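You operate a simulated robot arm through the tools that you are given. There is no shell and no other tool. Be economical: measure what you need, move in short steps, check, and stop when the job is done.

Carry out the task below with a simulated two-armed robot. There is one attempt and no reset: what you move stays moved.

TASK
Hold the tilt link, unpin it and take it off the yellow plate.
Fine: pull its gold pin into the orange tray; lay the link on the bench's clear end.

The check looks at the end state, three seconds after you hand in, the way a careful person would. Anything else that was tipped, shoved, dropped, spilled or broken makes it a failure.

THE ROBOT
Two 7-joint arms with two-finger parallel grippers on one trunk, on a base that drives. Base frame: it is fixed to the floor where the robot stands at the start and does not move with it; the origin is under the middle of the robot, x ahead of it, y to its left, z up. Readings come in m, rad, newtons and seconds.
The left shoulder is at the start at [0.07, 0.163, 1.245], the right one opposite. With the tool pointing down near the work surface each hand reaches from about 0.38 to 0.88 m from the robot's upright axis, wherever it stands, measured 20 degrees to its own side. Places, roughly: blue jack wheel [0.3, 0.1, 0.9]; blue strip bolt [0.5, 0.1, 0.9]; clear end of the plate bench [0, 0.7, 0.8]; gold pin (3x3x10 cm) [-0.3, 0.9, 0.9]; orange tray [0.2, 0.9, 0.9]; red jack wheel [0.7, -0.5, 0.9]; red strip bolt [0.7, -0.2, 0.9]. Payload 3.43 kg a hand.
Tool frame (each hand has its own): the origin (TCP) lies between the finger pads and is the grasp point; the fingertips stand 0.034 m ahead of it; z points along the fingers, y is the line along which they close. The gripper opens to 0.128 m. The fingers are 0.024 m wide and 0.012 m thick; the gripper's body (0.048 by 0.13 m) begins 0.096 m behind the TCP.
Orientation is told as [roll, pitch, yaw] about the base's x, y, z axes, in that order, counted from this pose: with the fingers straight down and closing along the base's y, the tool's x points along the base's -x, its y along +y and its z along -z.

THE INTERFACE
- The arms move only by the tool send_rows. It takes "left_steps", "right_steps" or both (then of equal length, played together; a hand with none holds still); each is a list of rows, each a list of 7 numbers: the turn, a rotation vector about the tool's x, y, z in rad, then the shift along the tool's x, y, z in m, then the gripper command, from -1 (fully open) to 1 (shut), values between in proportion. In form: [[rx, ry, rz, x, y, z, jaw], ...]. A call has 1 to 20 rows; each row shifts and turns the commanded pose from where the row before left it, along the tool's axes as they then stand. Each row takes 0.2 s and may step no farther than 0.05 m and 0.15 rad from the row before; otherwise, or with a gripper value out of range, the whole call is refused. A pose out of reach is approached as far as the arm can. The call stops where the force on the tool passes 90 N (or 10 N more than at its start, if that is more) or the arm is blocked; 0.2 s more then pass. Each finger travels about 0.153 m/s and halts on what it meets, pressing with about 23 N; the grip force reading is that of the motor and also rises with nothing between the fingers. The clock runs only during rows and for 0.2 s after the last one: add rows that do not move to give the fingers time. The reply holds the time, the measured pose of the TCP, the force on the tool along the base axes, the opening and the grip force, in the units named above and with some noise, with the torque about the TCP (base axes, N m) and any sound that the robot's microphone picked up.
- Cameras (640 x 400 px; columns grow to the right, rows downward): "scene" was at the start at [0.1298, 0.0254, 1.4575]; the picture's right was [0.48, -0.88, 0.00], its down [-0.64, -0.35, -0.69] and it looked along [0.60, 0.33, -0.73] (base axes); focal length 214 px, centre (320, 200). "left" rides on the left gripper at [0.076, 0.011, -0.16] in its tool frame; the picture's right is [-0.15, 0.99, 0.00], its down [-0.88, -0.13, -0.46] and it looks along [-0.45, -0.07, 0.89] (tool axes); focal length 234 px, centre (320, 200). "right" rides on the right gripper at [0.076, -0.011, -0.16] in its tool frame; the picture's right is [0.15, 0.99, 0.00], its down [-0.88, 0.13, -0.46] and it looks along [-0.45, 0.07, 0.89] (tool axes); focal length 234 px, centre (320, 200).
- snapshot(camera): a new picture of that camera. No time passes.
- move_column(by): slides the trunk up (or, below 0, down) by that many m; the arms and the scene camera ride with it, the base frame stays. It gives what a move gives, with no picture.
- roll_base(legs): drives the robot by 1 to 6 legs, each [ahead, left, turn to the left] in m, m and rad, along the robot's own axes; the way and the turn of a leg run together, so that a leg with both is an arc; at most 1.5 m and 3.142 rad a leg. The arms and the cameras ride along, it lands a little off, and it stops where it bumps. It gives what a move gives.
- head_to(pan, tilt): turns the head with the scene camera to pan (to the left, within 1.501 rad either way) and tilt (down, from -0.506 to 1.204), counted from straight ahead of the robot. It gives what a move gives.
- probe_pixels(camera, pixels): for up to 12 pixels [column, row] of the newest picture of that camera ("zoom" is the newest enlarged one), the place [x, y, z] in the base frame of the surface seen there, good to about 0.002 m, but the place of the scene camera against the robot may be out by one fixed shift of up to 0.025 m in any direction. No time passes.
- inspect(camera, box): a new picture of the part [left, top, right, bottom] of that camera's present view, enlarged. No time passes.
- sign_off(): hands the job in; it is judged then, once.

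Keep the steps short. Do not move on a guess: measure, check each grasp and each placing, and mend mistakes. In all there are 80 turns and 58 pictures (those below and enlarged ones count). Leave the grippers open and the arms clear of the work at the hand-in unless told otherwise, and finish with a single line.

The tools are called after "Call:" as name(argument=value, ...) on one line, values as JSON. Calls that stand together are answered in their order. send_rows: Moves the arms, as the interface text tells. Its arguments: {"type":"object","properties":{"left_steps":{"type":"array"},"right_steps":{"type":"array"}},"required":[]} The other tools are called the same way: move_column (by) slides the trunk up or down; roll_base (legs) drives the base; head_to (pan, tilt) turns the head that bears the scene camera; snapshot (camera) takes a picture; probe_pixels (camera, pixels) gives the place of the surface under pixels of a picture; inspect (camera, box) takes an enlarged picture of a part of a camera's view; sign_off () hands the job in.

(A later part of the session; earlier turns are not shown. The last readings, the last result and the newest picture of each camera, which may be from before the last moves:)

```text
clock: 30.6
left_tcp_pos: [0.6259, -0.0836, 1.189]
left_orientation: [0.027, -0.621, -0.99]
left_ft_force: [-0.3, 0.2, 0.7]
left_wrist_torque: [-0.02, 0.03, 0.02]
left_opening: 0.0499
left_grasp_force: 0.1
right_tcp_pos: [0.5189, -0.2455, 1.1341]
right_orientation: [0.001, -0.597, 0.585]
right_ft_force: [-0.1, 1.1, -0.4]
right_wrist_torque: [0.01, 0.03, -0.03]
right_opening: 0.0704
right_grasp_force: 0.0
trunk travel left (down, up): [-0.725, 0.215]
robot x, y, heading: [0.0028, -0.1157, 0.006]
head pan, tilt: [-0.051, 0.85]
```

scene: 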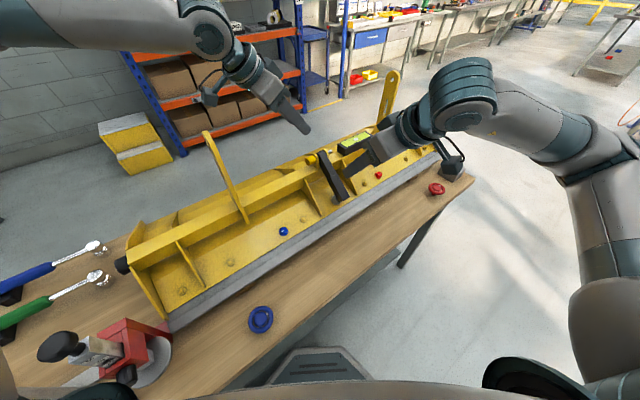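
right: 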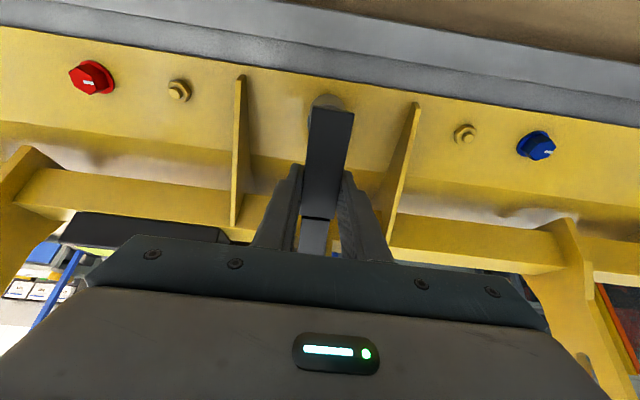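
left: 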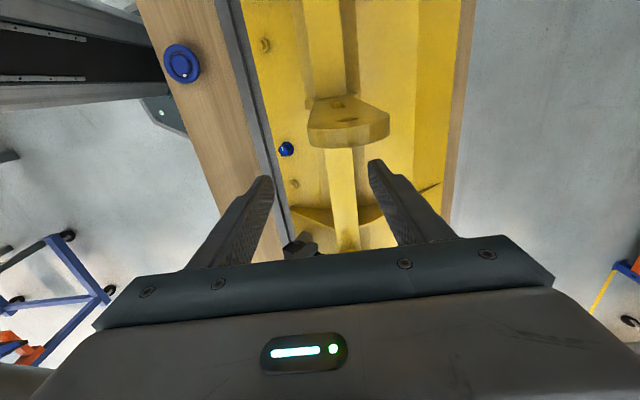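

Base moved 0.116 m. Left goes back above the pin first, then right returns to its pre-grasp over the link.

Call:
send_rows(left_steps=[[0, 0, 0, 0.0255, 0.0207, -0.0182, 0.22], [0, 0, 0, 0.0255, 0.0207, -0.0182, 0.22], [0, 0, 0, 0.0255, 0.0207, -0.0182, 0.22], [0, 0, 0, 0, 0, 0, 0.22], [0, 0, 0, 0, 0, 0, 0.22], [0, 0, 0, 0, 0, 0, 0.22], [0, 0, 0, 0, 0, 0, 0.22], [0, 0, 0, 0, 0, 0, 0.22]], right_steps=[[0, 0, 0, 0, 0, 0, -0.1], [0, 0, 0, 0, 0, 0, -0.1], [0, 0, 0, 0, 0, 0, -0.1], [0, 0, 0, -0.014, 0.0245, 0.019, -0.1], [0, 0, 0, -0.014, 0.0245, 0.019, -0.1], [0, 0, 0, -0.014, 0.0245, 0.019, -0.1], [0, 0, 0, -0.014, 0.0245, 0.019, -0.1], [0, 0, 0, 0, 0, 0, -0.1]])

Call:
inspect(camera="right", box=[200, 40, 440, 240])

```text
clock: 32.4
left_tcp_pos: [0.6223, 0.0294, 1.1935]
left_orientation: [0.027, -0.619, -0.993]
left_ft_force: [0.4, -0.8, 0.6]
left_wrist_torque: [-0.01, 0.0, 0.01]
left_opening: 0.0499
left_grasp_force: 0.1
right_tcp_pos: [0.5384, -0.1161, 1.1039]
right_orientation: [0.003, -0.598, 0.585]
right_ft_force: [0.3, -0.2, -0.6]
right_wrist_torque: [0.01, 0.01, 0.01]
right_opening: 0.0705
right_grasp_force: 0.1
trunk travel left (down, up): [-0.725, 0.215]
robot x, y, heading: [0.0012, -0.1146, 0.002]
head pan, tilt: [-0.051, 0.85]
```

```text
2.00 times, centred on (320, 140) of right
```

zoom: 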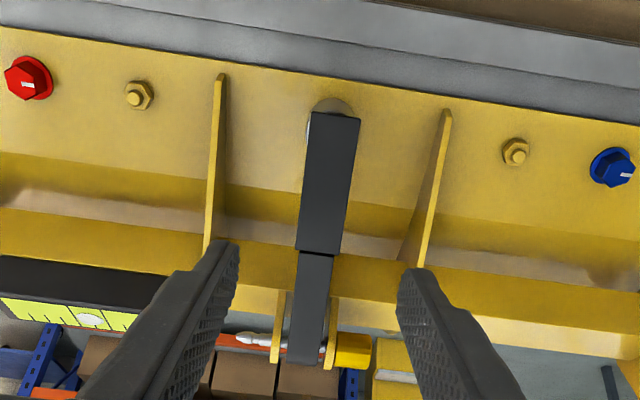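

Reach good. Right advances 0.12 m and closes; left descends straight to z≈1.11.

Call:
send_rows(left_steps=[[0, 0, 0, 0.011, 0.0006, 0.0176, 0.22], [0, 0, 0, 0.011, 0.0006, 0.0176, 0.22], [0, 0, 0, 0.011, 0.0006, 0.0176, 0.22], [0, 0, 0, 0.011, 0.0006, 0.0176, 0.22], [0, 0, 0, 0, 0, 0, 0.22], [0, 0, 0, 0, 0, 0, 0.22], [0, 0, 0, 0, 0, 0, 0.22], [0, 0, 0, 0, 0, 0, 0.22], [0, 0, 0, 0, 0, 0, 0.22]], right_steps=[[0, 0, 0, 0, 0.0005, 0.03, -0.1], [0, 0, 0, 0, 0.0005, 0.03, -0.1], [0, 0, 0, 0, 0, 0.03, -0.1], [0, 0, 0, 0, 0, 0.03, -0.1], [0, 0, 0, 0, 0, 0, -0.1], [0, 0, 0, 0, 0, 0, 0.3], [0, 0, 0, 0, 0, 0, 0.6], [0, 0, 0, 0, 0, 0, 1], [0, 0, 0, 0, 0, 0, 1]])

Call:
inspect(camera="left", box=[240, 100, 400, 220])

Call:
probe_pixels(camera="zoom", pixels=[[247, 165], [300, 250], [300, 200]])

```text
clock: 34.4
left_tcp_pos: [0.6291, 0.0268, 1.1094]
left_orientation: [0.028, -0.621, -0.992]
left_ft_force: [1.2, 0.7, 0.0]
left_wrist_torque: [0.03, 0.02, 0.01]
left_opening: 0.0498
left_grasp_force: 0.0
right_tcp_pos: [0.5911, -0.0782, 1.0056]
right_orientation: [0.0, -0.597, 0.586]
right_ft_force: [-3.0, -0.2, 1.6]
right_wrist_torque: [0.03, 0.06, 0.22]
right_opening: 0.0276
right_grasp_force: 22.5
trunk travel left (down, up): [-0.725, 0.215]
robot x, y, heading: [0.0021, -0.1193, -0.003]
head pan, tilt: [-0.051, 0.85]
```

```text
3.33 times, centred on (320, 160) of left
```

zoom: 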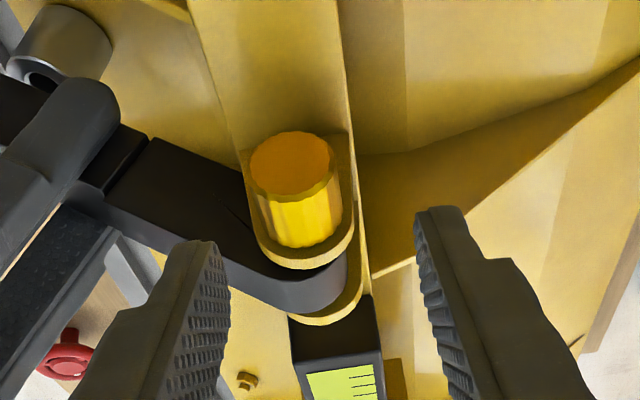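

```text
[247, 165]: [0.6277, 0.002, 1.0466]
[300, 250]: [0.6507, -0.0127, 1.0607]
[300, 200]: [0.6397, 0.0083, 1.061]
```

Reach is fine now. Final left approach: 42 mm down, 9 mm +u, so fingers straddle the head just short of the lug.

Call:
send_rows(left_steps=[[0, 0, 0, 0.0057, -0.0005, 0.0131, 0.22], [0, 0, 0, 0.0057, -0.0005, 0.0131, 0.22], [0, 0, 0, 0.0057, -0.0005, 0.0131, 0.22], [0, 0, 0, 0, 0, 0, 0.22]])

Call:
inspect(camera="left", box=[240, 100, 400, 220])

Call:
inspect(camera="scene", box=[200, 80, 340, 180])

```text
clock: 35.4
left_tcp_pos: [0.6343, 0.019, 1.0666]
left_orientation: [0.028, -0.622, -0.992]
left_ft_force: [-0.8, -0.2, 0.4]
left_wrist_torque: [-0.01, -0.03, -0.02]
left_opening: 0.0501
left_grasp_force: 0.1
right_tcp_pos: [0.593, -0.0783, 1.0045]
right_orientation: [0.0, -0.597, 0.587]
right_ft_force: [-3.1, -0.3, 1.0]
right_wrist_torque: [-0.02, 0.05, 0.22]
right_opening: 0.0278
right_grasp_force: 22.9
trunk travel left (down, up): [-0.725, 0.215]
robot x, y, heading: [-0.0017, -0.1148, -0.003]
head pan, tilt: [-0.051, 0.85]
```

```text
3.33 times, centred on (320, 160) of left
```

zoom: 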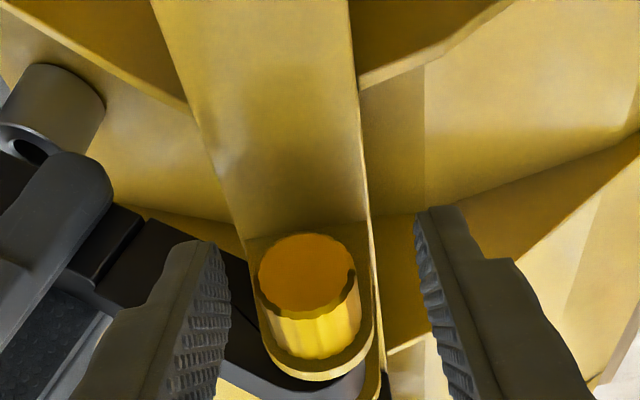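

```text
4.00 times, centred on (270, 130) of scene
```

zoom: 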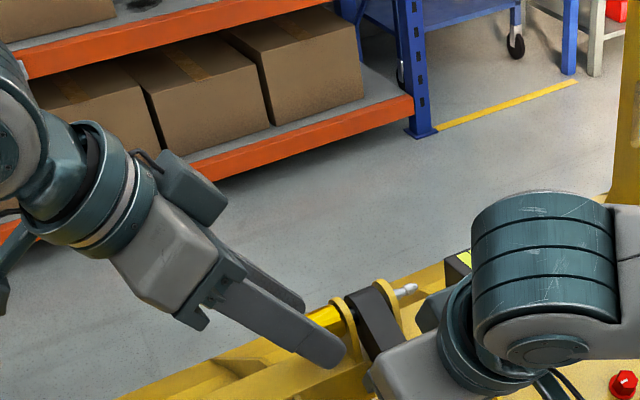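

Fingers straddle the head (zoom (308,300)). Close the left gripper.

Call:
send_rows(left_steps=[[0, 0, 0, 0, 0, 0, 0.5], [0, 0, 0, 0, 0, 0, 0.75], [0, 0, 0, 0, 0, 0, 1], [0, 0, 0, 0, 0, 0, 1]])

Call:
inspect(camera="left", box=[240, 100, 400, 220])

```text
clock: 36.4
left_tcp_pos: [0.6314, 0.0172, 1.0661]
left_orientation: [0.027, -0.62, -0.994]
left_ft_force: [-23.3, -15.4, -3.1]
left_wrist_torque: [-0.27, 0.55, -0.82]
left_opening: 0.0247
left_grasp_force: 23.2
right_tcp_pos: [0.59, -0.0796, 1.0056]
right_orientation: [0.0, -0.601, 0.587]
right_ft_force: [8.8, 8.7, 0.2]
right_wrist_torque: [-0.34, 0.3, 0.25]
right_opening: 0.0277
right_grasp_force: 22.5
trunk travel left (down, up): [-0.725, 0.215]
robot x, y, heading: [-0.0012, -0.1184, -0.001]
head pan, tilt: [-0.051, 0.85]
```

```text
3.33 times, centred on (320, 160) of left
```

zoom: 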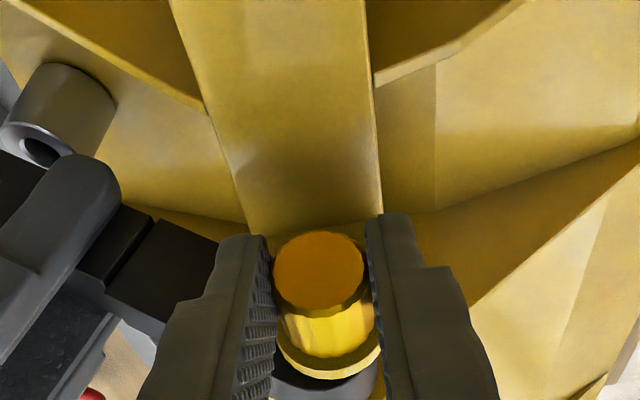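

Head gripped (24.7 mm), but there's 28 N side load toward the robot, i.e. my hand is a few mm too far in w. Ease the left hand by 3 mm along tool −y.

Call:
send_rows(left_steps=[[0, 0, 0, 0, -0.003, 0, 1], [0, 0, 0, 0, 0, 0, 1]])

```text
clock: 37.0
left_tcp_pos: [0.6301, 0.0177, 1.0654]
left_orientation: [0.029, -0.619, -0.994]
left_ft_force: [-14.1, -7.8, -9.2]
left_wrist_torque: [0.14, 0.47, -0.52]
left_opening: 0.0244
left_grasp_force: 23.1
right_tcp_pos: [0.5915, -0.079, 1.0051]
right_orientation: [-0.002, -0.6, 0.585]
right_ft_force: [1.2, 1.3, 3.0]
right_wrist_torque: [0.12, -0.17, 0.06]
right_opening: 0.0276
right_grasp_force: 23.1
trunk travel left (down, up): [-0.725, 0.215]
robot x, y, heading: [-0.003, -0.1178, -0.001]
head pan, tilt: [-0.051, 0.85]
```

Call:
send_rows(left_steps=[[0, 0, 0, 0.001, -0.003, 0.0014, 1], [0, 0, 0, 0, 0, 0, 1]])

```text
clock: 37.6
left_tcp_pos: [0.631, 0.018, 1.0666]
left_orientation: [0.032, -0.623, -0.991]
left_ft_force: [0.5, 7.0, 2.1]
left_wrist_torque: [0.21, 0.17, 0.02]
left_opening: 0.0246
left_grasp_force: 23.4
right_tcp_pos: [0.592, -0.0801, 1.0049]
right_orientation: [-0.001, -0.599, 0.587]
right_ft_force: [-6.3, -7.9, 6.9]
right_wrist_torque: [0.44, -0.43, 0.01]
right_opening: 0.0277
right_grasp_force: 23.0
trunk travel left (down, up): [-0.725, 0.215]
robot x, y, heading: [0.0014, -0.1174, -0.007]
head pan, tilt: [-0.051, 0.85]
```

Loads are small now. But pulling 70+ mm along −u with this lean would run the hand camera into the lever (camera u 0.18, lever u 0.135). I'll release the head, rise 6 cm, and roll the hand 0.9 rad about the pin axis toward the robot, so the hand passes in front of the lever when pulling.

Call:
send_rows(left_steps=[[0, 0, 0, 0, 0, 0, 0.22], [0, 0, 0, 0, 0, 0, 0.22], [0, 0, 0, -0.0175, 0, -0.0244, 0.22], [0, 0, 0, -0.0175, 0, -0.0244, 0.22], [-0.122, 0, 0.087, 0, 0, 0, 0.22], [-0.122, 0, 0.087, 0, 0, 0, 0.22], [-0.122, 0, 0.087, 0, 0, 0, 0.22], [-0.122, 0, 0.087, 0, 0, 0, 0.22], [-0.122, 0, 0.087, 0, 0, 0, 0.22], [-0.122, 0, 0.087, 0, 0, 0, 0.22], [0, 0, 0, 0, 0, 0, 0.22]])

Call:
inspect(camera="scene", box=[160, 60, 400, 210])

```text
clock: 40.0
left_tcp_pos: [0.6286, 0.0151, 1.1257]
left_orientation: [1.019, -0.36, -1.495]
left_ft_force: [-0.1, 0.5, -0.1]
left_wrist_torque: [0.01, 0.04, -0.03]
left_opening: 0.0498
left_grasp_force: 0.0
right_tcp_pos: [0.592, -0.0795, 1.0045]
right_orientation: [0.0, -0.6, 0.588]
right_ft_force: [-3.0, -1.3, 2.8]
right_wrist_torque: [0.23, -0.18, 0.11]
right_opening: 0.0278
right_grasp_force: 22.9
trunk travel left (down, up): [-0.725, 0.215]
robot x, y, heading: [-0.0002, -0.1186, -0.001]
head pan, tilt: [-0.051, 0.85]
```

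```text
2.67 times, centred on (280, 135) of scene
```

zoom: 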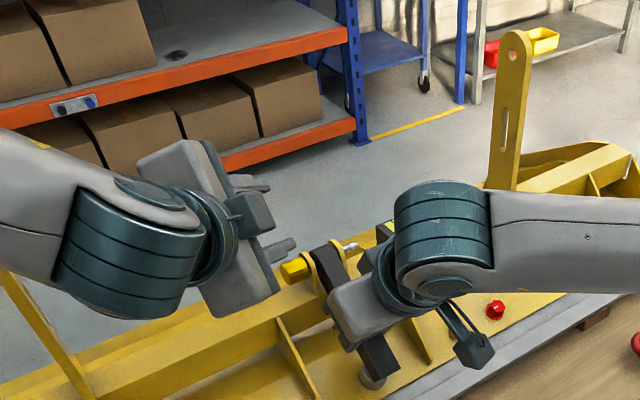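

Orientation as intended and reachable. Move to the back-off point, 5 cm out along the fingers from the grasp.

Call:
send_rows(left_steps=[[0, 0, 0, 0.0047, -0.0145, -0.012, 0.22], [0, 0, 0, 0.0047, -0.0145, -0.0119, 0.22], [0, 0, 0, 0.0047, -0.0146, 0, 0.22], [0, 0, 0, 0.0047, -0.0146, 0, 0.22], [0, 0, 0, 0, 0, 0, 0.22]])

Call:
snapshot(camera="left")

Call:
inspect(camera="scene", box=[160, 60, 400, 210])

```text
clock: 41.2
left_tcp_pos: [0.5789, 0.0195, 1.0862]
left_orientation: [1.016, -0.361, -1.494]
left_ft_force: [0.8, 0.7, -0.3]
left_wrist_torque: [0.0, -0.01, 0.0]
left_opening: 0.0502
left_grasp_force: 0.0
left hand out of reach, approached as far as the arm can: row 4
right_tcp_pos: [0.5921, -0.0797, 1.0041]
right_orientation: [0.0, -0.6, 0.586]
right_ft_force: [-3.1, -2.4, 2.7]
right_wrist_torque: [0.2, -0.14, 0.12]
right_opening: 0.028
right_grasp_force: 22.9
trunk travel left (down, up): [-0.725, 0.215]
robot x, y, heading: [0.0024, -0.1188, -0.001]
head pan, tilt: [-0.051, 0.85]
```

```text
21 pictures are left
```

left: 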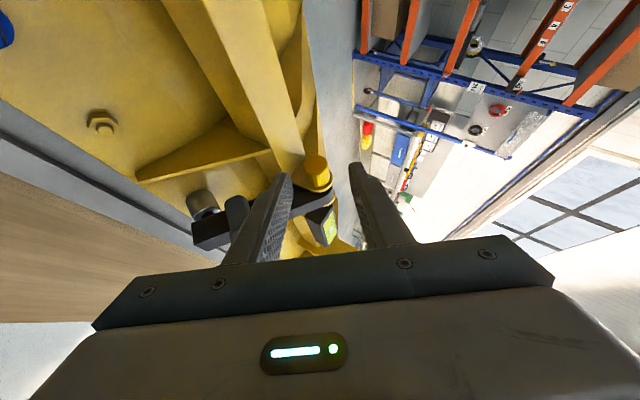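

```text
2.67 times, centred on (280, 135) of scene
```

zoom: 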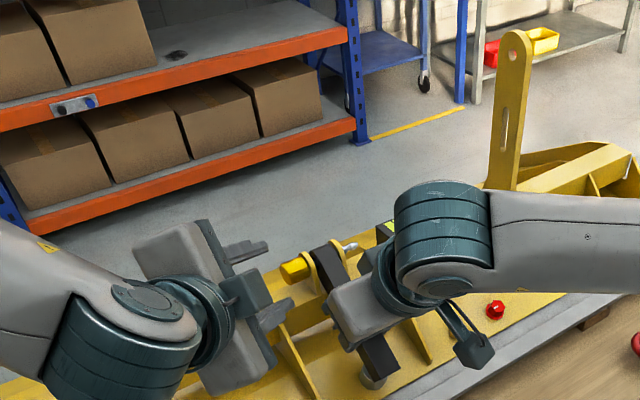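

Nearly in place, fingers aimed at the head. Advance 25 mm, then the rest, stopping on force.

Call:
send_rows(left_steps=[[0, 0, 0, -0.001, -0.001, 0.0125, 0.22], [0, 0, 0, -0.001, -0.001, 0.0125, 0.22], [0, 0, 0, -0.0005, -0.001, 0.0125, 0.22], [0, 0, 0, 0, 0, 0.0125, 0.22], [0, 0, 0, 0, 0, 0, 0.22]])

Call:
inspect(camera="left", box=[220, 120, 400, 250])

```text
clock: 42.4
left_tcp_pos: [0.6208, 0.026, 1.0689]
left_orientation: [1.015, -0.361, -1.493]
left_ft_force: [-5.2, -1.5, -3.9]
left_wrist_torque: [0.04, 0.16, -0.09]
left_opening: 0.0533
left_grasp_force: 3.2
left hand out of reach, approached as far as the arm can: row 1, 2, 3, 4
right_tcp_pos: [0.5916, -0.0802, 1.0053]
right_orientation: [0.001, -0.598, 0.585]
right_ft_force: [-1.3, -1.3, 1.7]
right_wrist_torque: [0.15, -0.07, 0.05]
right_opening: 0.0276
right_grasp_force: 22.8
trunk travel left (down, up): [-0.725, 0.215]
robot x, y, heading: [0.0014, -0.1202, -0.002]
head pan, tilt: [-0.051, 0.85]
```

```text
3.08 times, centred on (310, 185) of left
```

zoom: 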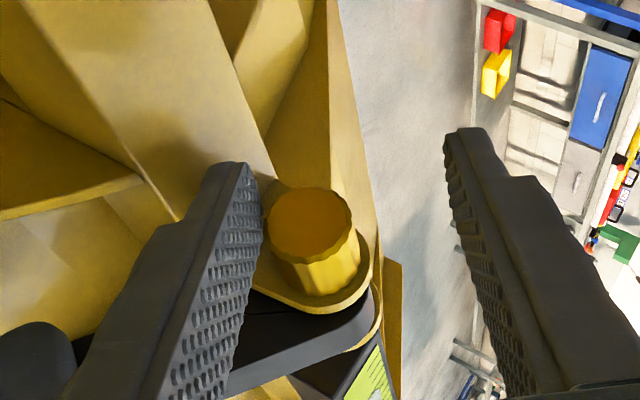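

Lateral limit again (12 mm off in the closing direction; lower finger just touching). I won't force it: retreat both hands and turn the base ~0.13 rad to the right to give the left arm more room.

Call:
send_rows(left_steps=[[0, 0, 0, 0, -0.008, -0.02, 0.22], [0, 0, 0, 0, 0, -0.03, 0.22], [0, 0, 0, -0.0141, 0.0319, -0.0196, 0.22], [0, 0, 0, -0.0141, 0.0319, -0.0196, 0.22], [0, 0, 0, -0.0141, 0.0319, -0.0196, 0.22], [0, 0, 0, 0, 0, 0, 0.22], [0, 0, 0, 0, 0, 0, 0.22], [0, 0, 0, 0, 0, 0, 0.22]], right_steps=[[0, 0, 0, 0, 0, 0, 0.4], [0, 0, 0, 0, 0, 0, -0.1], [0, 0, 0, 0, 0, 0, -0.1], [0, 0, 0, 0, 0, -0.04, -0.1], [0, 0, 0, 0, 0, -0.04, -0.1], [0, 0, 0, 0, 0, -0.04, -0.1], [0, 0, 0, 0, 0, -0.04, -0.1], [0, 0, 0, 0, 0, 0, -0.1]])

Call:
roll_base(legs=[[0, 0, -0.13]])

```text
clock: 44.2
left_tcp_pos: [0.5799, 0.026, 1.2045]
left_orientation: [1.019, -0.361, -1.493]
left_ft_force: [0.6, -0.6, -0.3]
left_wrist_torque: [0.01, -0.01, 0.0]
left_opening: 0.05
left_grasp_force: 0.1
left hand out of reach, approached as far as the arm can: row 3
right_tcp_pos: [0.5214, -0.1287, 1.1387]
right_orientation: [0.0, -0.596, 0.587]
right_ft_force: [0.1, -0.2, -0.5]
right_wrist_torque: [0.01, 0.0, 0.0]
right_opening: 0.0705
right_grasp_force: 0.1
trunk travel left (down, up): [-0.725, 0.215]
robot x, y, heading: [0.0014, -0.1204, -0.003]
head pan, tilt: [-0.051, 0.85]
```

```text
clock: 45.2
left_tcp_pos: [0.5924, -0.0505, 1.2063]
left_orientation: [1.017, -0.363, -1.622]
left_ft_force: [-0.1, -0.5, 0.3]
left_wrist_torque: [-0.02, 0.04, 0.02]
left_opening: 0.0498
left_grasp_force: 0.0
right_tcp_pos: [0.5152, -0.1943, 1.1375]
right_orientation: [0.0, -0.597, 0.458]
right_ft_force: [0.0, -1.0, -0.4]
right_wrist_torque: [-0.02, 0.01, -0.02]
right_opening: 0.0703
right_grasp_force: 0.0
trunk travel left (down, up): [-0.725, 0.215]
robot x, y, heading: [0.0036, -0.1145, -0.135]
head pan, tilt: [-0.051, 0.85]
```

Base turned −0.135. Restore both hand orientations, bring left back to its back-off point and right to its pre-grasp.

Call:
send_rows(left_steps=[[-0.0458, 0.1036, -0.0637, 0, 0, 0, 0.22], [0, 0, 0, 0.0314, 0.0074, -0.0104, 0.22], [0, 0, 0, 0.0314, 0.0074, -0.0104, 0.22], [0, 0, 0, 0.0143, -0.0324, 0.02, 0.22], [0, 0, 0, 0.0143, -0.0324, 0.02, 0.22], [0, 0, 0, 0.0143, -0.0324, 0.02, 0.22], [0, 0, 0, 0, 0, 0, 0.22]], right_steps=[[-0.0735, 0, -0.107, 0, 0, 0, -0.1], [0, 0, 0, 0, 0, 0, -0.1], [0, 0, 0, 0, 0, 0, -0.1], [0, 0, 0, -0.0164, 0.0263, 0.0321, -0.1], [0, 0, 0, -0.0164, 0.0263, 0.0321, -0.1], [0, 0, 0, 0, 0, 0, -0.1], [0, 0, 0, 0, 0, 0, -0.1]])

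Call:
inspect(camera="right", box=[200, 40, 440, 240])

```text
clock: 46.8
left_tcp_pos: [0.6073, 0.0103, 1.0922]
left_orientation: [1.018, -0.36, -1.493]
left_ft_force: [-0.2, -0.6, 0.5]
left_wrist_torque: [0.0, 0.02, 0.02]
left_opening: 0.0498
left_grasp_force: 0.1
left hand out of reach, approached as far as the arm can: row 2, 3, 4, 5
right_tcp_pos: [0.5382, -0.1159, 1.1038]
right_orientation: [0.002, -0.597, 0.585]
right_ft_force: [0.7, 0.1, 0.2]
right_wrist_torque: [-0.01, -0.04, 0.03]
right_opening: 0.0707
right_grasp_force: 0.1
trunk travel left (down, up): [-0.725, 0.215]
robot x, y, heading: [0.003, -0.1169, -0.137]
head pan, tilt: [-0.051, 0.85]
```

```text
2.00 times, centred on (320, 140) of right
```

zoom: 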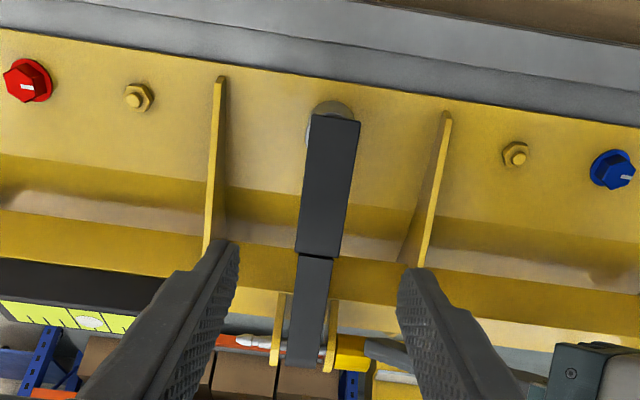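

Right is well placed. Left sits at (u 0.330,w 0.510,z 1.092): shift 19 mm along −y (closing direction) to centre on the pin axis and read.

Call:
send_rows(left_steps=[[0, 0, 0, 0, -0.0095, 0, 0.22], [0, 0, 0, 0, -0.0095, 0, 0.22], [0, 0, 0, 0, 0, 0, 0.22]])

```text
clock: 47.6
left_tcp_pos: [0.6017, 0.0019, 1.0764]
left_orientation: [1.018, -0.361, -1.492]
left_ft_force: [-0.5, -1.0, 0.1]
left_wrist_torque: [0.0, -0.01, 0.03]
left_opening: 0.05
left_grasp_force: 0.1
left hand out of reach, approached as far as the arm can: row 2
right_tcp_pos: [0.5375, -0.1157, 1.1033]
right_orientation: [0.0, -0.598, 0.587]
right_ft_force: [-0.4, -0.3, -0.4]
right_wrist_torque: [-0.02, 0.0, 0.02]
right_opening: 0.0703
right_grasp_force: 0.1
trunk travel left (down, up): [-0.725, 0.215]
robot x, y, heading: [0.002, -0.1178, -0.133]
head pan, tilt: [-0.051, 0.85]
```

Centred on the axis now. Advance 25 mm with 12 mm along +x (keeps tips short of the lug).

Call:
send_rows(left_steps=[[0, 0, 0, 0.006, 0, 0.0, 0.22], [0, 0, 0, 0.006, 0, 0.0, 0.22], [0, 0, 0, 0, 0, 0.0125, 0.22], [0, 0, 0, 0, 0, 0.0125, 0.22], [0, 0, 0, 0, 0, 0, 0.22]])

Call:
inspect(camera="left", box=[220, 120, 400, 250])

```text
clock: 48.8
left_tcp_pos: [0.6177, 0.0075, 1.0633]
left_orientation: [1.026, -0.362, -1.498]
left_ft_force: [-28.0, 2.2, 27.5]
left_wrist_torque: [-0.08, 0.92, -0.09]
left_opening: 0.044
left_grasp_force: 0.0
left hand out of reach, approached as far as the arm can: row 2
right_tcp_pos: [0.5319, -0.1159, 1.1058]
right_orientation: [-0.004, -0.603, 0.588]
right_ft_force: [-0.2, 0.2, -0.9]
right_wrist_torque: [-0.01, 0.01, -0.01]
right_opening: 0.0707
right_grasp_force: 0.0
trunk travel left (down, up): [-0.725, 0.215]
robot x, y, heading: [-0.0022, -0.1159, -0.13]
head pan, tilt: [-0.051, 0.85]
```

```text
3.08 times, centred on (310, 185) of left
```

zoom: 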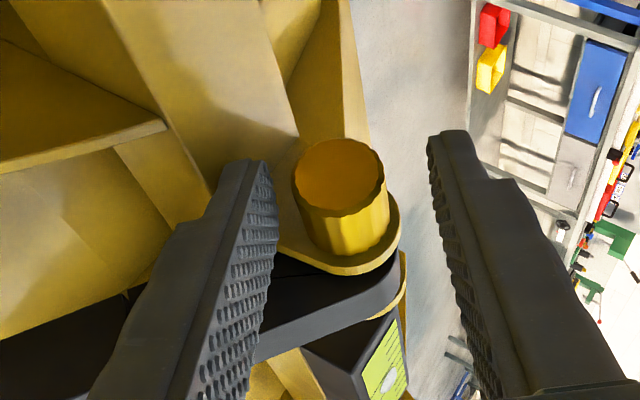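

The lower fingertip touched the beam (opening too wide there). Back off 12 mm, narrow jaws to ~0.036, re-advance 10 mm.

Call:
send_rows(left_steps=[[0, 0, 0, 0, 0, -0.013, 0.22], [0, 0, 0, 0, 0, 0, 0.44], [0, 0, 0, 0, 0.001, 0, 0.44], [0, 0, 0, 0, 0, 0.005, 0.44], [0, 0, 0, 0, 0, 0.005, 0.44], [0, 0, 0, 0, 0, 0, 0.44]])

Call:
inspect(camera="left", box=[220, 120, 400, 250])

```text
clock: 50.2
left_tcp_pos: [0.623, 0.0084, 1.0607]
left_orientation: [1.017, -0.361, -1.492]
left_ft_force: [-3.3, 1.0, 4.1]
left_wrist_torque: [-0.01, 0.09, 0.0]
left_opening: 0.0346
left_grasp_force: 0.2
right_tcp_pos: [0.5381, -0.1157, 1.1038]
right_orientation: [0.002, -0.598, 0.587]
right_ft_force: [-0.5, 0.1, 0.7]
right_wrist_torque: [-0.02, 0.0, -0.03]
right_opening: 0.0702
right_grasp_force: 0.1
trunk travel left (down, up): [-0.725, 0.215]
robot x, y, heading: [-0.0016, -0.1159, -0.13]
head pan, tilt: [-0.051, 0.85]
```

```text
3.08 times, centred on (310, 185) of left
```

zoom: 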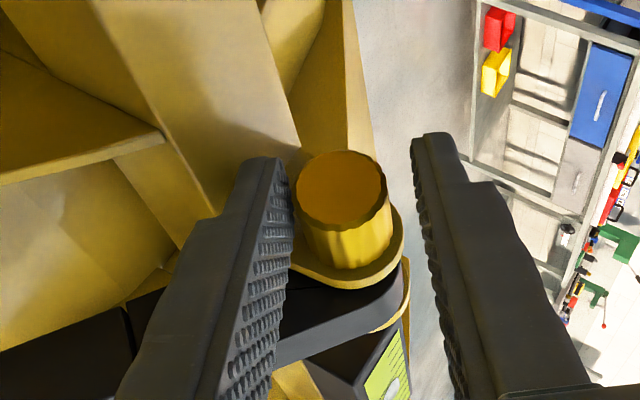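

Position essentially at target, small 5 N touch. Ease 3 mm back; right hand advances and grips the link.

Call:
send_rows(left_steps=[[0, 0, 0, 0, 0.001, -0.003, 0.44], [0, 0, 0, 0, 0, 0, 0.44], [0, 0, 0, 0, 0, 0, 0.44], [0, 0, 0, 0, 0, 0, 0.44], [0, 0, 0, 0, 0, 0, 0.44], [0, 0, 0, 0, 0, 0, 0.44], [0, 0, 0, 0, 0, 0, 0.44], [0, 0, 0, 0, 0, 0, 0.44], [0, 0, 0, 0, 0, 0, 0.44]], right_steps=[[0, 0, 0, 0, 0.0005, 0.03, -0.1], [0, 0, 0, 0, 0.0005, 0.03, -0.1], [0, 0, 0, 0, 0, 0.03, -0.1], [0, 0, 0, 0, 0, 0.03, -0.1], [0, 0, 0, 0, 0, 0, -0.1], [0, 0, 0, 0, 0, 0, 0.3], [0, 0, 0, 0, 0, 0, 0.6], [0, 0, 0, 0, 0, 0, 1], [0, 0, 0, 0, 0, 0, 1]])

Call:
send_rows(left_steps=[[0, 0, 0, 0, 0, 0, 0.6], [0, 0, 0, 0, 0, 0, 0.8], [0, 0, 0, 0, 0, 0, 1], [0, 0, 0, 0, 0, 0, 1]])

Call:
snapshot(camera="left")

```text
clock: 52.2
left_tcp_pos: [0.6211, 0.0095, 1.0618]
left_orientation: [1.018, -0.361, -1.492]
left_ft_force: [-0.3, 0.7, 0.5]
left_wrist_torque: [0.01, 0.01, -0.03]
left_opening: 0.0356
left_grasp_force: 0.0
right_tcp_pos: [0.5945, -0.0785, 1.0039]
right_orientation: [-0.001, -0.598, 0.586]
right_ft_force: [-2.9, 0.9, 0.5]
right_wrist_torque: [-0.05, 0.04, 0.19]
right_opening: 0.0278
right_grasp_force: 22.8
trunk travel left (down, up): [-0.725, 0.215]
robot x, y, heading: [0.0002, -0.118, -0.136]
head pan, tilt: [-0.051, 0.85]
```

```text
clock: 53.2
left_tcp_pos: [0.6193, 0.0089, 1.0607]
left_orientation: [1.009, -0.36, -1.495]
left_ft_force: [-16.0, -11.8, -24.2]
left_wrist_torque: [-0.03, 0.76, -0.47]
left_opening: 0.0247
left_grasp_force: 23.4
right_tcp_pos: [0.5956, -0.0772, 1.0039]
right_orientation: [0.002, -0.599, 0.586]
right_ft_force: [-1.2, 6.0, -0.3]
right_wrist_torque: [-0.09, 0.19, 0.49]
right_opening: 0.028
right_grasp_force: 23.1
trunk travel left (down, up): [-0.725, 0.215]
robot x, y, heading: [0.0004, -0.1175, -0.128]
head pan, tilt: [-0.051, 0.85]
```

```text
15 pictures are left
```

left: 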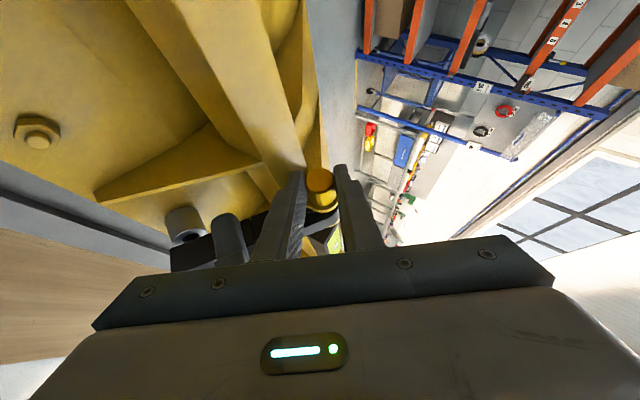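

Gripped (24.7 mm). Side load 31 N along tool −y: ease 5 mm that way to null it.

Call:
send_rows(left_steps=[[0, 0, 0, 0, -0.003, 0, 1], [0, 0, 0, 0, -0.002, 0, 1], [0, 0, 0, 0, 0, 0, 1]])

```text
clock: 54.0
left_tcp_pos: [0.6188, 0.0092, 1.0591]
left_orientation: [1.02, -0.361, -1.492]
left_ft_force: [-7.7, -1.6, -9.1]
left_wrist_torque: [0.06, 0.42, -0.09]
left_opening: 0.0245
left_grasp_force: 23.1
right_tcp_pos: [0.5949, -0.0777, 1.0035]
right_orientation: [0.0, -0.598, 0.588]
right_ft_force: [-2.8, 2.2, -0.1]
right_wrist_torque: [-0.09, 0.12, 0.31]
right_opening: 0.0278
right_grasp_force: 22.9
trunk travel left (down, up): [-0.725, 0.215]
robot x, y, heading: [-0.0032, -0.1173, -0.131]
head pan, tilt: [-0.051, 0.85]
```

Loads small. Begin the pull along −u: 20 mm in 5 mm rows.

Call:
send_rows(left_steps=[[0, 0, 0, 0.0041, -0.001, -0.0029, 1], [0, 0, 0, 0.0041, 0, -0.0029, 1], [0, 0, 0, 0.0041, 0, -0.0029, 1], [0, 0, 0, 0.0041, 0, -0.0029, 1], [0, 0, 0, 0, 0, 0, 1]])

Call:
inspect(camera="scene", box=[200, 50, 440, 200])

```text
clock: 55.2
left_tcp_pos: [0.607, 0.0229, 1.0579]
left_orientation: [1.02, -0.362, -1.494]
left_ft_force: [-2.2, -3.4, 4.4]
left_wrist_torque: [-0.39, -0.25, -0.32]
left_opening: 0.0244
left_grasp_force: 23.1
right_tcp_pos: [0.5948, -0.0781, 1.0047]
right_orientation: [0.002, -0.596, 0.587]
right_ft_force: [1.3, 1.4, -0.3]
right_wrist_torque: [-0.21, 0.32, 0.08]
right_opening: 0.028
right_grasp_force: 23.1
trunk travel left (down, up): [-0.725, 0.215]
robot x, y, heading: [0.0005, -0.1152, -0.136]
head pan, tilt: [-0.051, 0.85]
```

```text
2.67 times, centred on (320, 125) of scene
```

zoom: 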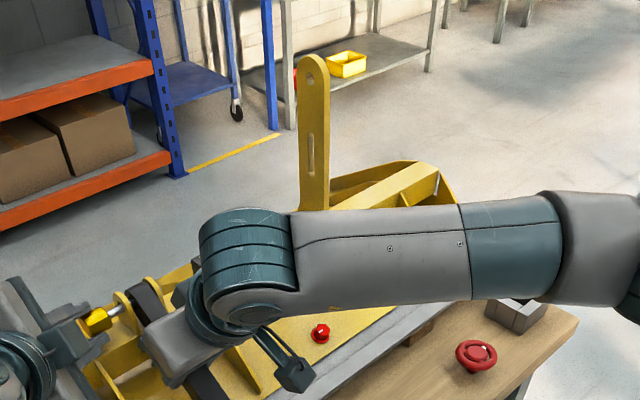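

Pin is sliding: shank now shows between head and lug, loads ~5 N. Continue 30 mm.

Call:
send_rows(left_steps=[[0, 0, 0, 0.0061, 0, -0.00435, 1], [0, 0, 0, 0.0061, 0, -0.00435, 1], [0, 0, 0, 0.0061, 0, -0.00435, 1], [0, 0, 0, 0.0061, 0, -0.00435, 1], [0, 0, 0, 0, 0, 0, 1]])

```text
clock: 56.4
left_tcp_pos: [0.6048, 0.0416, 1.056]
left_orientation: [1.022, -0.361, -1.504]
left_ft_force: [-7.6, -30.0, 19.1]
left_wrist_torque: [-0.89, -0.2, -1.45]
left_opening: 0.0248
left_grasp_force: 23.7
left hand out of reach, approached as far as the arm can: row 2, 3, 4
right_tcp_pos: [0.5931, -0.0826, 1.007]
right_orientation: [0.003, -0.602, 0.586]
right_ft_force: [6.2, 9.2, -0.1]
right_wrist_torque: [-0.32, 0.18, 0.29]
right_opening: 0.0282
right_grasp_force: 22.9
trunk travel left (down, up): [-0.725, 0.215]
robot x, y, heading: [0.0011, -0.1132, -0.132]
head pan, tilt: [-0.051, 0.85]
```

35 mm out, but the arm now hits a too-near limit and drifts sideways (30 N). While keeping the grip I roll the hand back 0.2 rad about the pin axis (the pin can turn in its holes), which moves the wrist away from the robot, and re-centre.

Call:
send_rows(left_steps=[[0.0814, 0, -0.0581, -0.002, 0, -0.0028, 1], [0.0814, 0, -0.0581, -0.002, 0, -0.0028, 1], [0, 0, 0, 0, 0, 0, 1]])

```text
clock: 57.2
left_tcp_pos: [0.6022, 0.0483, 1.0584]
left_orientation: [0.826, -0.452, -1.413]
left_ft_force: [11.2, 9.7, 13.8]
left_wrist_torque: [0.29, -0.59, 0.15]
left_opening: 0.0246
left_grasp_force: 23.1
right_tcp_pos: [0.5935, -0.0776, 1.0042]
right_orientation: [0.0, -0.596, 0.587]
right_ft_force: [-4.9, -8.0, 4.6]
right_wrist_torque: [0.45, -0.37, -0.18]
right_opening: 0.0278
right_grasp_force: 22.9
trunk travel left (down, up): [-0.725, 0.215]
robot x, y, heading: [0.0009, -0.1177, -0.13]
head pan, tilt: [-0.051, 0.85]
```

Worked: 42 mm out, load 20 N along +y. Correct +3 mm in y and pull another 15 mm.

Call:
send_rows(left_steps=[[0, 0, 0, 0, 0.003, 0, 1], [0, 0, 0, 0.0041, 0, -0.0029, 1], [0, 0, 0, 0.0041, 0, -0.0029, 1], [0, 0, 0, 0.0041, 0, -0.0029, 1], [0, 0, 0, 0, 0, 0, 1]])

```text
clock: 58.4
left_tcp_pos: [0.5949, 0.0588, 1.059]
left_orientation: [0.822, -0.453, -1.417]
left_ft_force: [0.1, -0.2, -0.5]
left_wrist_torque: [0.15, 0.1, -0.08]
left_opening: 0.0243
left_grasp_force: 23.5
right_tcp_pos: [0.5945, -0.0792, 1.0036]
right_orientation: [0.001, -0.597, 0.585]
right_ft_force: [-2.4, -1.3, -0.4]
right_wrist_torque: [0.03, -0.05, 0.04]
right_opening: 0.0279
right_grasp_force: 22.4
trunk travel left (down, up): [-0.725, 0.215]
robot x, y, heading: [0.0029, -0.1161, -0.137]
head pan, tilt: [-0.051, 0.85]
```

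Loads zero, 55 mm out; the camera passes in front of the lever with clearance. Pull another 20 mm.

Call:
send_rows(left_steps=[[0, 0, 0, 0.0041, 0, -0.0029, 1], [0, 0, 0, 0.0041, 0, -0.0029, 1], [0, 0, 0, 0.0041, 0, -0.0029, 1], [0, 0, 0, 0.0041, 0, -0.0029, 1], [0, 0, 0, 0, 0, 0, 1]])

Call:
inspect(camera="scene", box=[140, 50, 380, 200])

```text
clock: 59.6
left_tcp_pos: [0.5907, 0.0757, 1.0593]
left_orientation: [0.824, -0.452, -1.418]
left_ft_force: [-6.8, -4.0, 0.7]
left_wrist_torque: [-0.1, 0.0, -0.8]
left_opening: 0.0247
left_grasp_force: 23.4
left hand out of reach, approached as far as the arm can: row 2, 4
right_tcp_pos: [0.5942, -0.0782, 1.0036]
right_orientation: [0.0, -0.6, 0.587]
right_ft_force: [0.5, -0.6, -0.4]
right_wrist_torque: [-0.03, 0.06, 0.01]
right_opening: 0.0277
right_grasp_force: 23.6
trunk travel left (down, up): [-0.725, 0.215]
robot x, y, heading: [-0.001, -0.1196, -0.134]
head pan, tilt: [-0.051, 0.85]
```

```text
2.67 times, centred on (260, 125) of scene
```

zoom: 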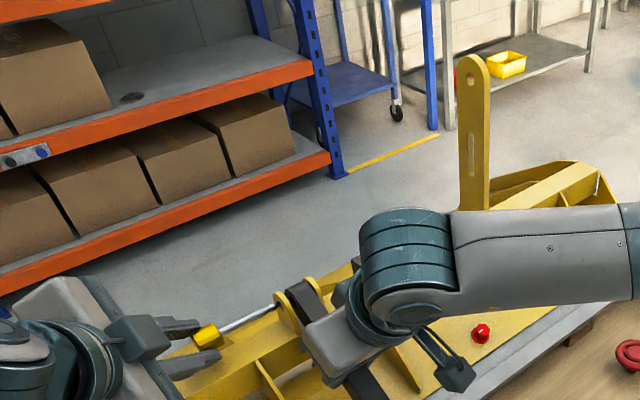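

71 mm out; tip is about at the lug face. Pull 12 mm more.

Call:
send_rows(left_steps=[[0, 0, 0, 0.0049, 0, -0.0035, 1], [0, 0, 0, 0.0049, 0, -0.0035, 1], [0, 0, 0, 0, 0, 0, 1]])

Call:
inspect(camera="scene", box=[190, 140, 280, 200])

```text
clock: 60.4
left_tcp_pos: [0.592, 0.084, 1.0587]
left_orientation: [0.826, -0.452, -1.417]
left_ft_force: [2.3, -4.5, 7.2]
left_wrist_torque: [-0.22, -0.15, -0.01]
left_opening: 0.0246
left_grasp_force: 23.3
left hand out of reach, approached as far as the arm can: row 1, 2
right_tcp_pos: [0.5957, -0.0781, 1.0039]
right_orientation: [0.002, -0.599, 0.584]
right_ft_force: [0.3, 0.8, 0.6]
right_wrist_torque: [-0.03, 0.08, 0.03]
right_opening: 0.0278
right_grasp_force: 23.4
trunk travel left (down, up): [-0.725, 0.215]
robot x, y, heading: [-0.0017, -0.1199, -0.135]
head pan, tilt: [-0.051, 0.85]
```

```text
6.67 times, centred on (235, 170) of scene
```

zoom: 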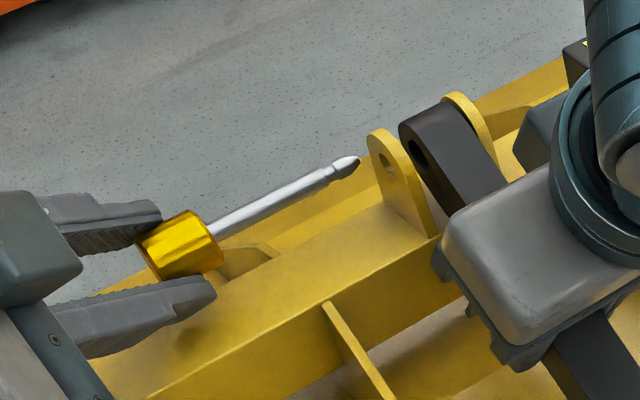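

The pin is fully out and held; the link's hole is empty and the link held by the right hand. Lift the pin straight up 16 cm.

Call:
send_rows(left_steps=[[0, 0, 0, -0.0087, 0.0132, -0.0122, 1], [0, 0, 0, -0.0131, 0.0198, -0.0183, 1], [0, 0, 0, -0.0175, 0.0264, -0.0244, 1], [0, 0, 0, -0.0175, 0.0264, -0.0244, 1], [0, 0, 0, -0.0175, 0.0264, -0.0244, 1], [0, 0, 0, 0, 0, 0, 1]])

```text
clock: 61.8
left_tcp_pos: [0.595, 0.0862, 1.2264]
left_orientation: [0.823, -0.453, -1.416]
left_ft_force: [0.2, 0.3, 0.3]
left_wrist_torque: [-0.02, 0.05, 0.01]
left_opening: 0.0246
left_grasp_force: 23.3
right_tcp_pos: [0.5961, -0.0789, 1.003]
right_orientation: [0.002, -0.597, 0.586]
right_ft_force: [-1.3, -0.6, 0.4]
right_wrist_torque: [0.02, -0.01, 0.1]
right_opening: 0.0277
right_grasp_force: 23.0
trunk travel left (down, up): [-0.725, 0.215]
robot x, y, heading: [0.0006, -0.1177, -0.136]
head pan, tilt: [-0.051, 0.85]
```

Now lift the link: 30 mm along the right tool's −z (off the plate, out between lugs), slow, watching force.

Call:
send_rows(right_steps=[[0, 0, 0, 0, 0, -0.005, 1], [0, 0, 0, 0, 0, -0.01, 1], [0, 0, 0, 0, 0, -0.015, 1], [0, 0, 0, 0, 0, 0, 1]])

```text
clock: 62.8
left_tcp_pos: [0.5943, 0.0862, 1.2273]
left_orientation: [0.823, -0.451, -1.414]
left_ft_force: [1.0, -0.6, -0.6]
left_wrist_torque: [0.04, 0.03, -0.01]
left_opening: 0.0245
left_grasp_force: 23.0
right_tcp_pos: [0.5798, -0.0876, 1.0278]
right_orientation: [0.002, -0.596, 0.583]
right_ft_force: [-0.7, -0.3, -3.9]
right_wrist_torque: [-0.03, 0.05, 0.04]
right_opening: 0.0279
right_grasp_force: 23.0
trunk travel left (down, up): [-0.725, 0.215]
robot x, y, heading: [0.0022, -0.118, -0.132]
head pan, tilt: [-0.051, 0.85]
```

Link is free (≈4 N weight). Lift 9 cm, then drive back 0.3 m so that everything clears the plate.

Call:
send_rows(right_steps=[[0, 0, 0, -0.017, 0, -0.0248, 1], [0, 0, 0, -0.017, 0, -0.0248, 1], [0, 0, 0, -0.017, 0, -0.0248, 1], [0, 0, 0, 0, 0, 0, 1]])

Call:
roll_base(legs=[[-0.3, 0, 0]])

Call:
head_to(pan=0.9, tilt=0.7)

Call:
snapshot(camera="scene")

```text
clock: 63.8
left_tcp_pos: [0.594, 0.0864, 1.2271]
left_orientation: [0.824, -0.451, -1.415]
left_ft_force: [1.3, -0.9, -0.4]
left_wrist_torque: [0.03, 0.02, -0.01]
left_opening: 0.0244
left_grasp_force: 22.7
right_tcp_pos: [0.5812, -0.0874, 1.1178]
right_orientation: [0.003, -0.596, 0.587]
right_ft_force: [0.1, -0.8, -3.4]
right_wrist_torque: [-0.07, 0.08, -0.01]
right_opening: 0.0278
right_grasp_force: 22.8
trunk travel left (down, up): [-0.725, 0.215]
robot x, y, heading: [0.0033, -0.1164, -0.136]
head pan, tilt: [-0.051, 0.85]
```

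```text
clock: 65.8
left_tcp_pos: [0.2955, 0.1282, 1.2266]
left_orientation: [0.822, -0.453, -1.413]
left_ft_force: [0.7, -0.4, -0.3]
left_wrist_torque: [-0.02, 0.04, -0.02]
left_opening: 0.0244
left_grasp_force: 23.1
right_tcp_pos: [0.2813, -0.0463, 1.1168]
right_orientation: [0.001, -0.596, 0.589]
right_ft_force: [0.0, 0.2, -4.4]
right_wrist_torque: [-0.03, 0.08, 0.04]
right_opening: 0.0277
right_grasp_force: 23.4
trunk travel left (down, up): [-0.725, 0.215]
robot x, y, heading: [-0.2997, -0.0775, -0.13]
head pan, tilt: [-0.051, 0.85]
```

```text
clock: 67.0
left_tcp_pos: [0.2933, 0.127, 1.227]
left_orientation: [0.823, -0.451, -1.415]
left_ft_force: [0.0, 0.3, -0.6]
left_wrist_torque: [0.0, 0.01, 0.0]
left_opening: 0.0244
left_grasp_force: 23.4
right_tcp_pos: [0.2797, -0.0454, 1.118]
right_orientation: [-0.001, -0.597, 0.587]
right_ft_force: [0.3, 0.1, -3.9]
right_wrist_torque: [-0.06, 0.07, 0.04]
right_opening: 0.0279
right_grasp_force: 22.7
trunk travel left (down, up): [-0.725, 0.215]
robot x, y, heading: [-0.2971, -0.0798, -0.131]
head pan, tilt: [0.901, 0.7]
```

```text
11 pictures are left
```

scene: 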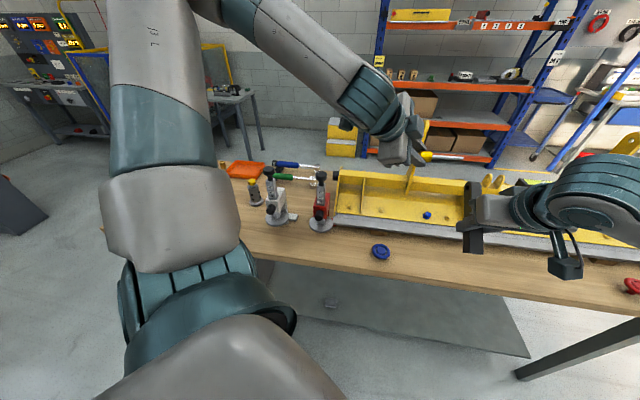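

I see the tray at (245,170), a bottle (255,190), a gauge stand (275,205). Probe tray corners and bench points.

Call:
probe_pixels(camera="scene", pixels=[[245, 168], [230, 176], [262, 177], [262, 163], [234, 163], [255, 192], [275, 195], [250, 225], [320, 200], [380, 252], [275, 178], [256, 250]])

```text
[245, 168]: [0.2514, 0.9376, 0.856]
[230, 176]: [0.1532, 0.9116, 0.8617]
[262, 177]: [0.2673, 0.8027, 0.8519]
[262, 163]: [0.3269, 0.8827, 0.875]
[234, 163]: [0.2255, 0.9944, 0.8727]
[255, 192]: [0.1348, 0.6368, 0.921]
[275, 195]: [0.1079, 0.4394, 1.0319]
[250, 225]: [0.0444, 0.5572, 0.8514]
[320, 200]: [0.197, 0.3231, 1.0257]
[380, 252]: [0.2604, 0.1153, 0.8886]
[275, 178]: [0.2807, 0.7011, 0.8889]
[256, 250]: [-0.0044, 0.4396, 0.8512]
```

Tray centre ≈(0.245,0.90), floor z 0.856; stands up to ~1.05 high are in the way, so raise the right hand 10 cm first, then drive: turn to face the bench, go left, then ahead.

Call:
send_rows(right_steps=[[0, 0, 0, -0.0226, 0, -0.033, 1], [0, 0, 0, -0.0226, 0, -0.033, 1], [0, 0, 0, -0.0113, 0, -0.0165, 1], [0, 0, 0, 0, 0, 0, 1]])

Call:
roll_base(legs=[[0, 0, 0.723], [0, 0.351, 0], [0.261, 0, 0]])

Call:
head_to(pan=0.25, tilt=0.8)

Call:
snapshot(camera="scene")

```text
clock: 68.0
left_tcp_pos: [0.2949, 0.1276, 1.2273]
left_orientation: [0.823, -0.452, -1.412]
left_ft_force: [0.0, 0.6, -0.6]
left_wrist_torque: [0.01, 0.01, -0.01]
left_opening: 0.0246
left_grasp_force: 23.3
right_tcp_pos: [0.2836, -0.045, 1.2169]
right_orientation: [0.001, -0.597, 0.588]
right_ft_force: [-0.3, 0.2, -4.4]
right_wrist_torque: [-0.05, 0.06, -0.01]
right_opening: 0.0276
right_grasp_force: 23.1
trunk travel left (down, up): [-0.725, 0.215]
robot x, y, heading: [-0.2993, -0.0778, -0.127]
head pan, tilt: [0.901, 0.7]
```

```text
clock: 73.8
left_tcp_pos: [0.0187, 0.9088, 1.2274]
left_orientation: [0.824, -0.453, -0.687]
left_ft_force: [-0.7, -0.1, -0.9]
left_wrist_torque: [0.01, 0.03, 0.03]
left_opening: 0.0244
left_grasp_force: 23.0
right_tcp_pos: [0.1276, 0.7745, 1.2166]
right_orientation: [0.001, -0.596, 1.316]
right_ft_force: [0.3, -1.0, -4.4]
right_wrist_torque: [-0.12, 0.01, -0.01]
right_opening: 0.0278
right_grasp_force: 22.9
trunk travel left (down, up): [-0.725, 0.215]
robot x, y, heading: [-0.2845, 0.3612, 0.598]
head pan, tilt: [0.901, 0.7]
```

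```text
clock: 74.8
left_tcp_pos: [0.0201, 0.9086, 1.2268]
left_orientation: [0.825, -0.452, -0.687]
left_ft_force: [0.8, -0.5, -1.0]
left_wrist_torque: [0.0, 0.03, -0.01]
left_opening: 0.0248
left_grasp_force: 23.4
right_tcp_pos: [0.1277, 0.7759, 1.2164]
right_orientation: [0.0, -0.598, 1.318]
right_ft_force: [-0.3, 0.4, -4.7]
right_wrist_torque: [-0.12, 0.02, 0.02]
right_opening: 0.0276
right_grasp_force: 22.8
trunk travel left (down, up): [-0.725, 0.215]
robot x, y, heading: [-0.2878, 0.3618, 0.599]
head pan, tilt: [0.25, 0.799]
```

```text
10 pictures are left
```

scene: 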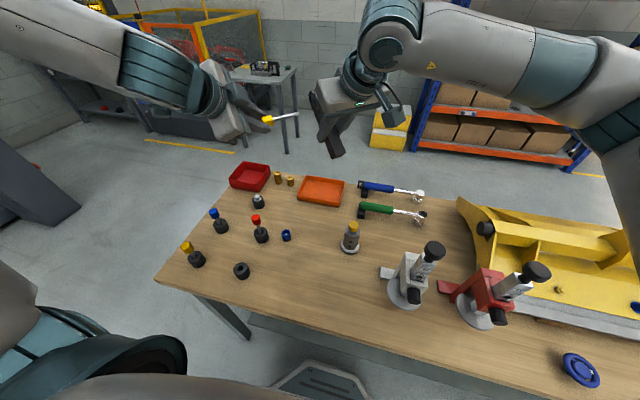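

Good overview: orange tray (322,191), clear patch of bench around (310,275). Probe these.

Call:
probe_pixels(camera="scene", pixels=[[322, 190], [300, 199], [306, 179], [342, 182], [337, 205], [310, 270], [330, 300], [242, 272], [286, 240], [350, 250], [385, 290], [290, 184]])

```text
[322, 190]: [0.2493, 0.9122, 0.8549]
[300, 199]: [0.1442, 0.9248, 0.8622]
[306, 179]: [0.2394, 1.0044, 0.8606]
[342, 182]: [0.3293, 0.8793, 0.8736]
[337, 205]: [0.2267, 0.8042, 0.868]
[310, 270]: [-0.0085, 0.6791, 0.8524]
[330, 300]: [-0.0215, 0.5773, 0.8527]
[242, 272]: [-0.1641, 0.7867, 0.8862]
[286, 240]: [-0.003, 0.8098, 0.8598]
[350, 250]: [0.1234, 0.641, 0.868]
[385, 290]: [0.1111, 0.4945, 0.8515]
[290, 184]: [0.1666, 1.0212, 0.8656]
```

Tray centre (0.236,0.904), floor 0.855. Swing the right hand (link) aside to the right, un-lean the left hand about the pin axis, then move the pin over the tray at height.

Call:
send_rows(left_steps=[[0.117, 0, -0.0837, 0, 0, 0, 1], [0.117, 0, -0.0837, 0, 0, 0, 1], [0.117, 0, -0.0837, 0, 0, 0, 1], [0.117, 0, -0.0837, 0, 0, 0, 1], [0.117, 0, -0.0837, 0, 0, 0, 1], [0, 0, 0, -0.0317, 0.0122, 0.0227, 1], [0, 0, 0, -0.0317, 0.0122, 0.0227, 1], [0, 0, 0, -0.0317, 0.0122, 0.0227, 1], [0, 0, 0, -0.0317, 0.0122, 0.0227, 1], [0, 0, 0, 0, 0, 0, 1]], right_steps=[[0, 0, 0, 0.0137, -0.035, -0.0093, 1], [0, 0, 0, 0.0137, -0.035, -0.0093, 1], [0, 0, 0, 0.0137, -0.035, -0.0093, 1], [0, 0, 0, 0.0137, -0.035, -0.0093, 1], [0, 0, 0, 0, 0, 0, 1], [0, 0, 0, 0, 0, 0, 1], [0, 0, 0, 0, 0, 0, 1], [0, 0, 0, 0, 0, 0, 1], [0, 0, 0, 0, 0, 0, 1], [0, 0, 0, 0, 0, 0, 1]])

```text
clock: 77.0
left_tcp_pos: [0.183, 0.9188, 1.2266]
left_orientation: [0.0, -0.622, -0.247]
left_ft_force: [0.5, 0.6, -0.5]
left_wrist_torque: [0.02, 0.01, -0.03]
left_opening: 0.0245
left_grasp_force: 22.7
right_tcp_pos: [0.2471, 0.679, 1.2167]
right_orientation: [-0.002, -0.597, 1.316]
right_ft_force: [-0.5, 0.4, -3.9]
right_wrist_torque: [-0.1, 0.02, -0.01]
right_opening: 0.0278
right_grasp_force: 22.9
trunk travel left (down, up): [-0.725, 0.215]
robot x, y, heading: [-0.2914, 0.3626, 0.597]
head pan, tilt: [0.25, 0.799]
```

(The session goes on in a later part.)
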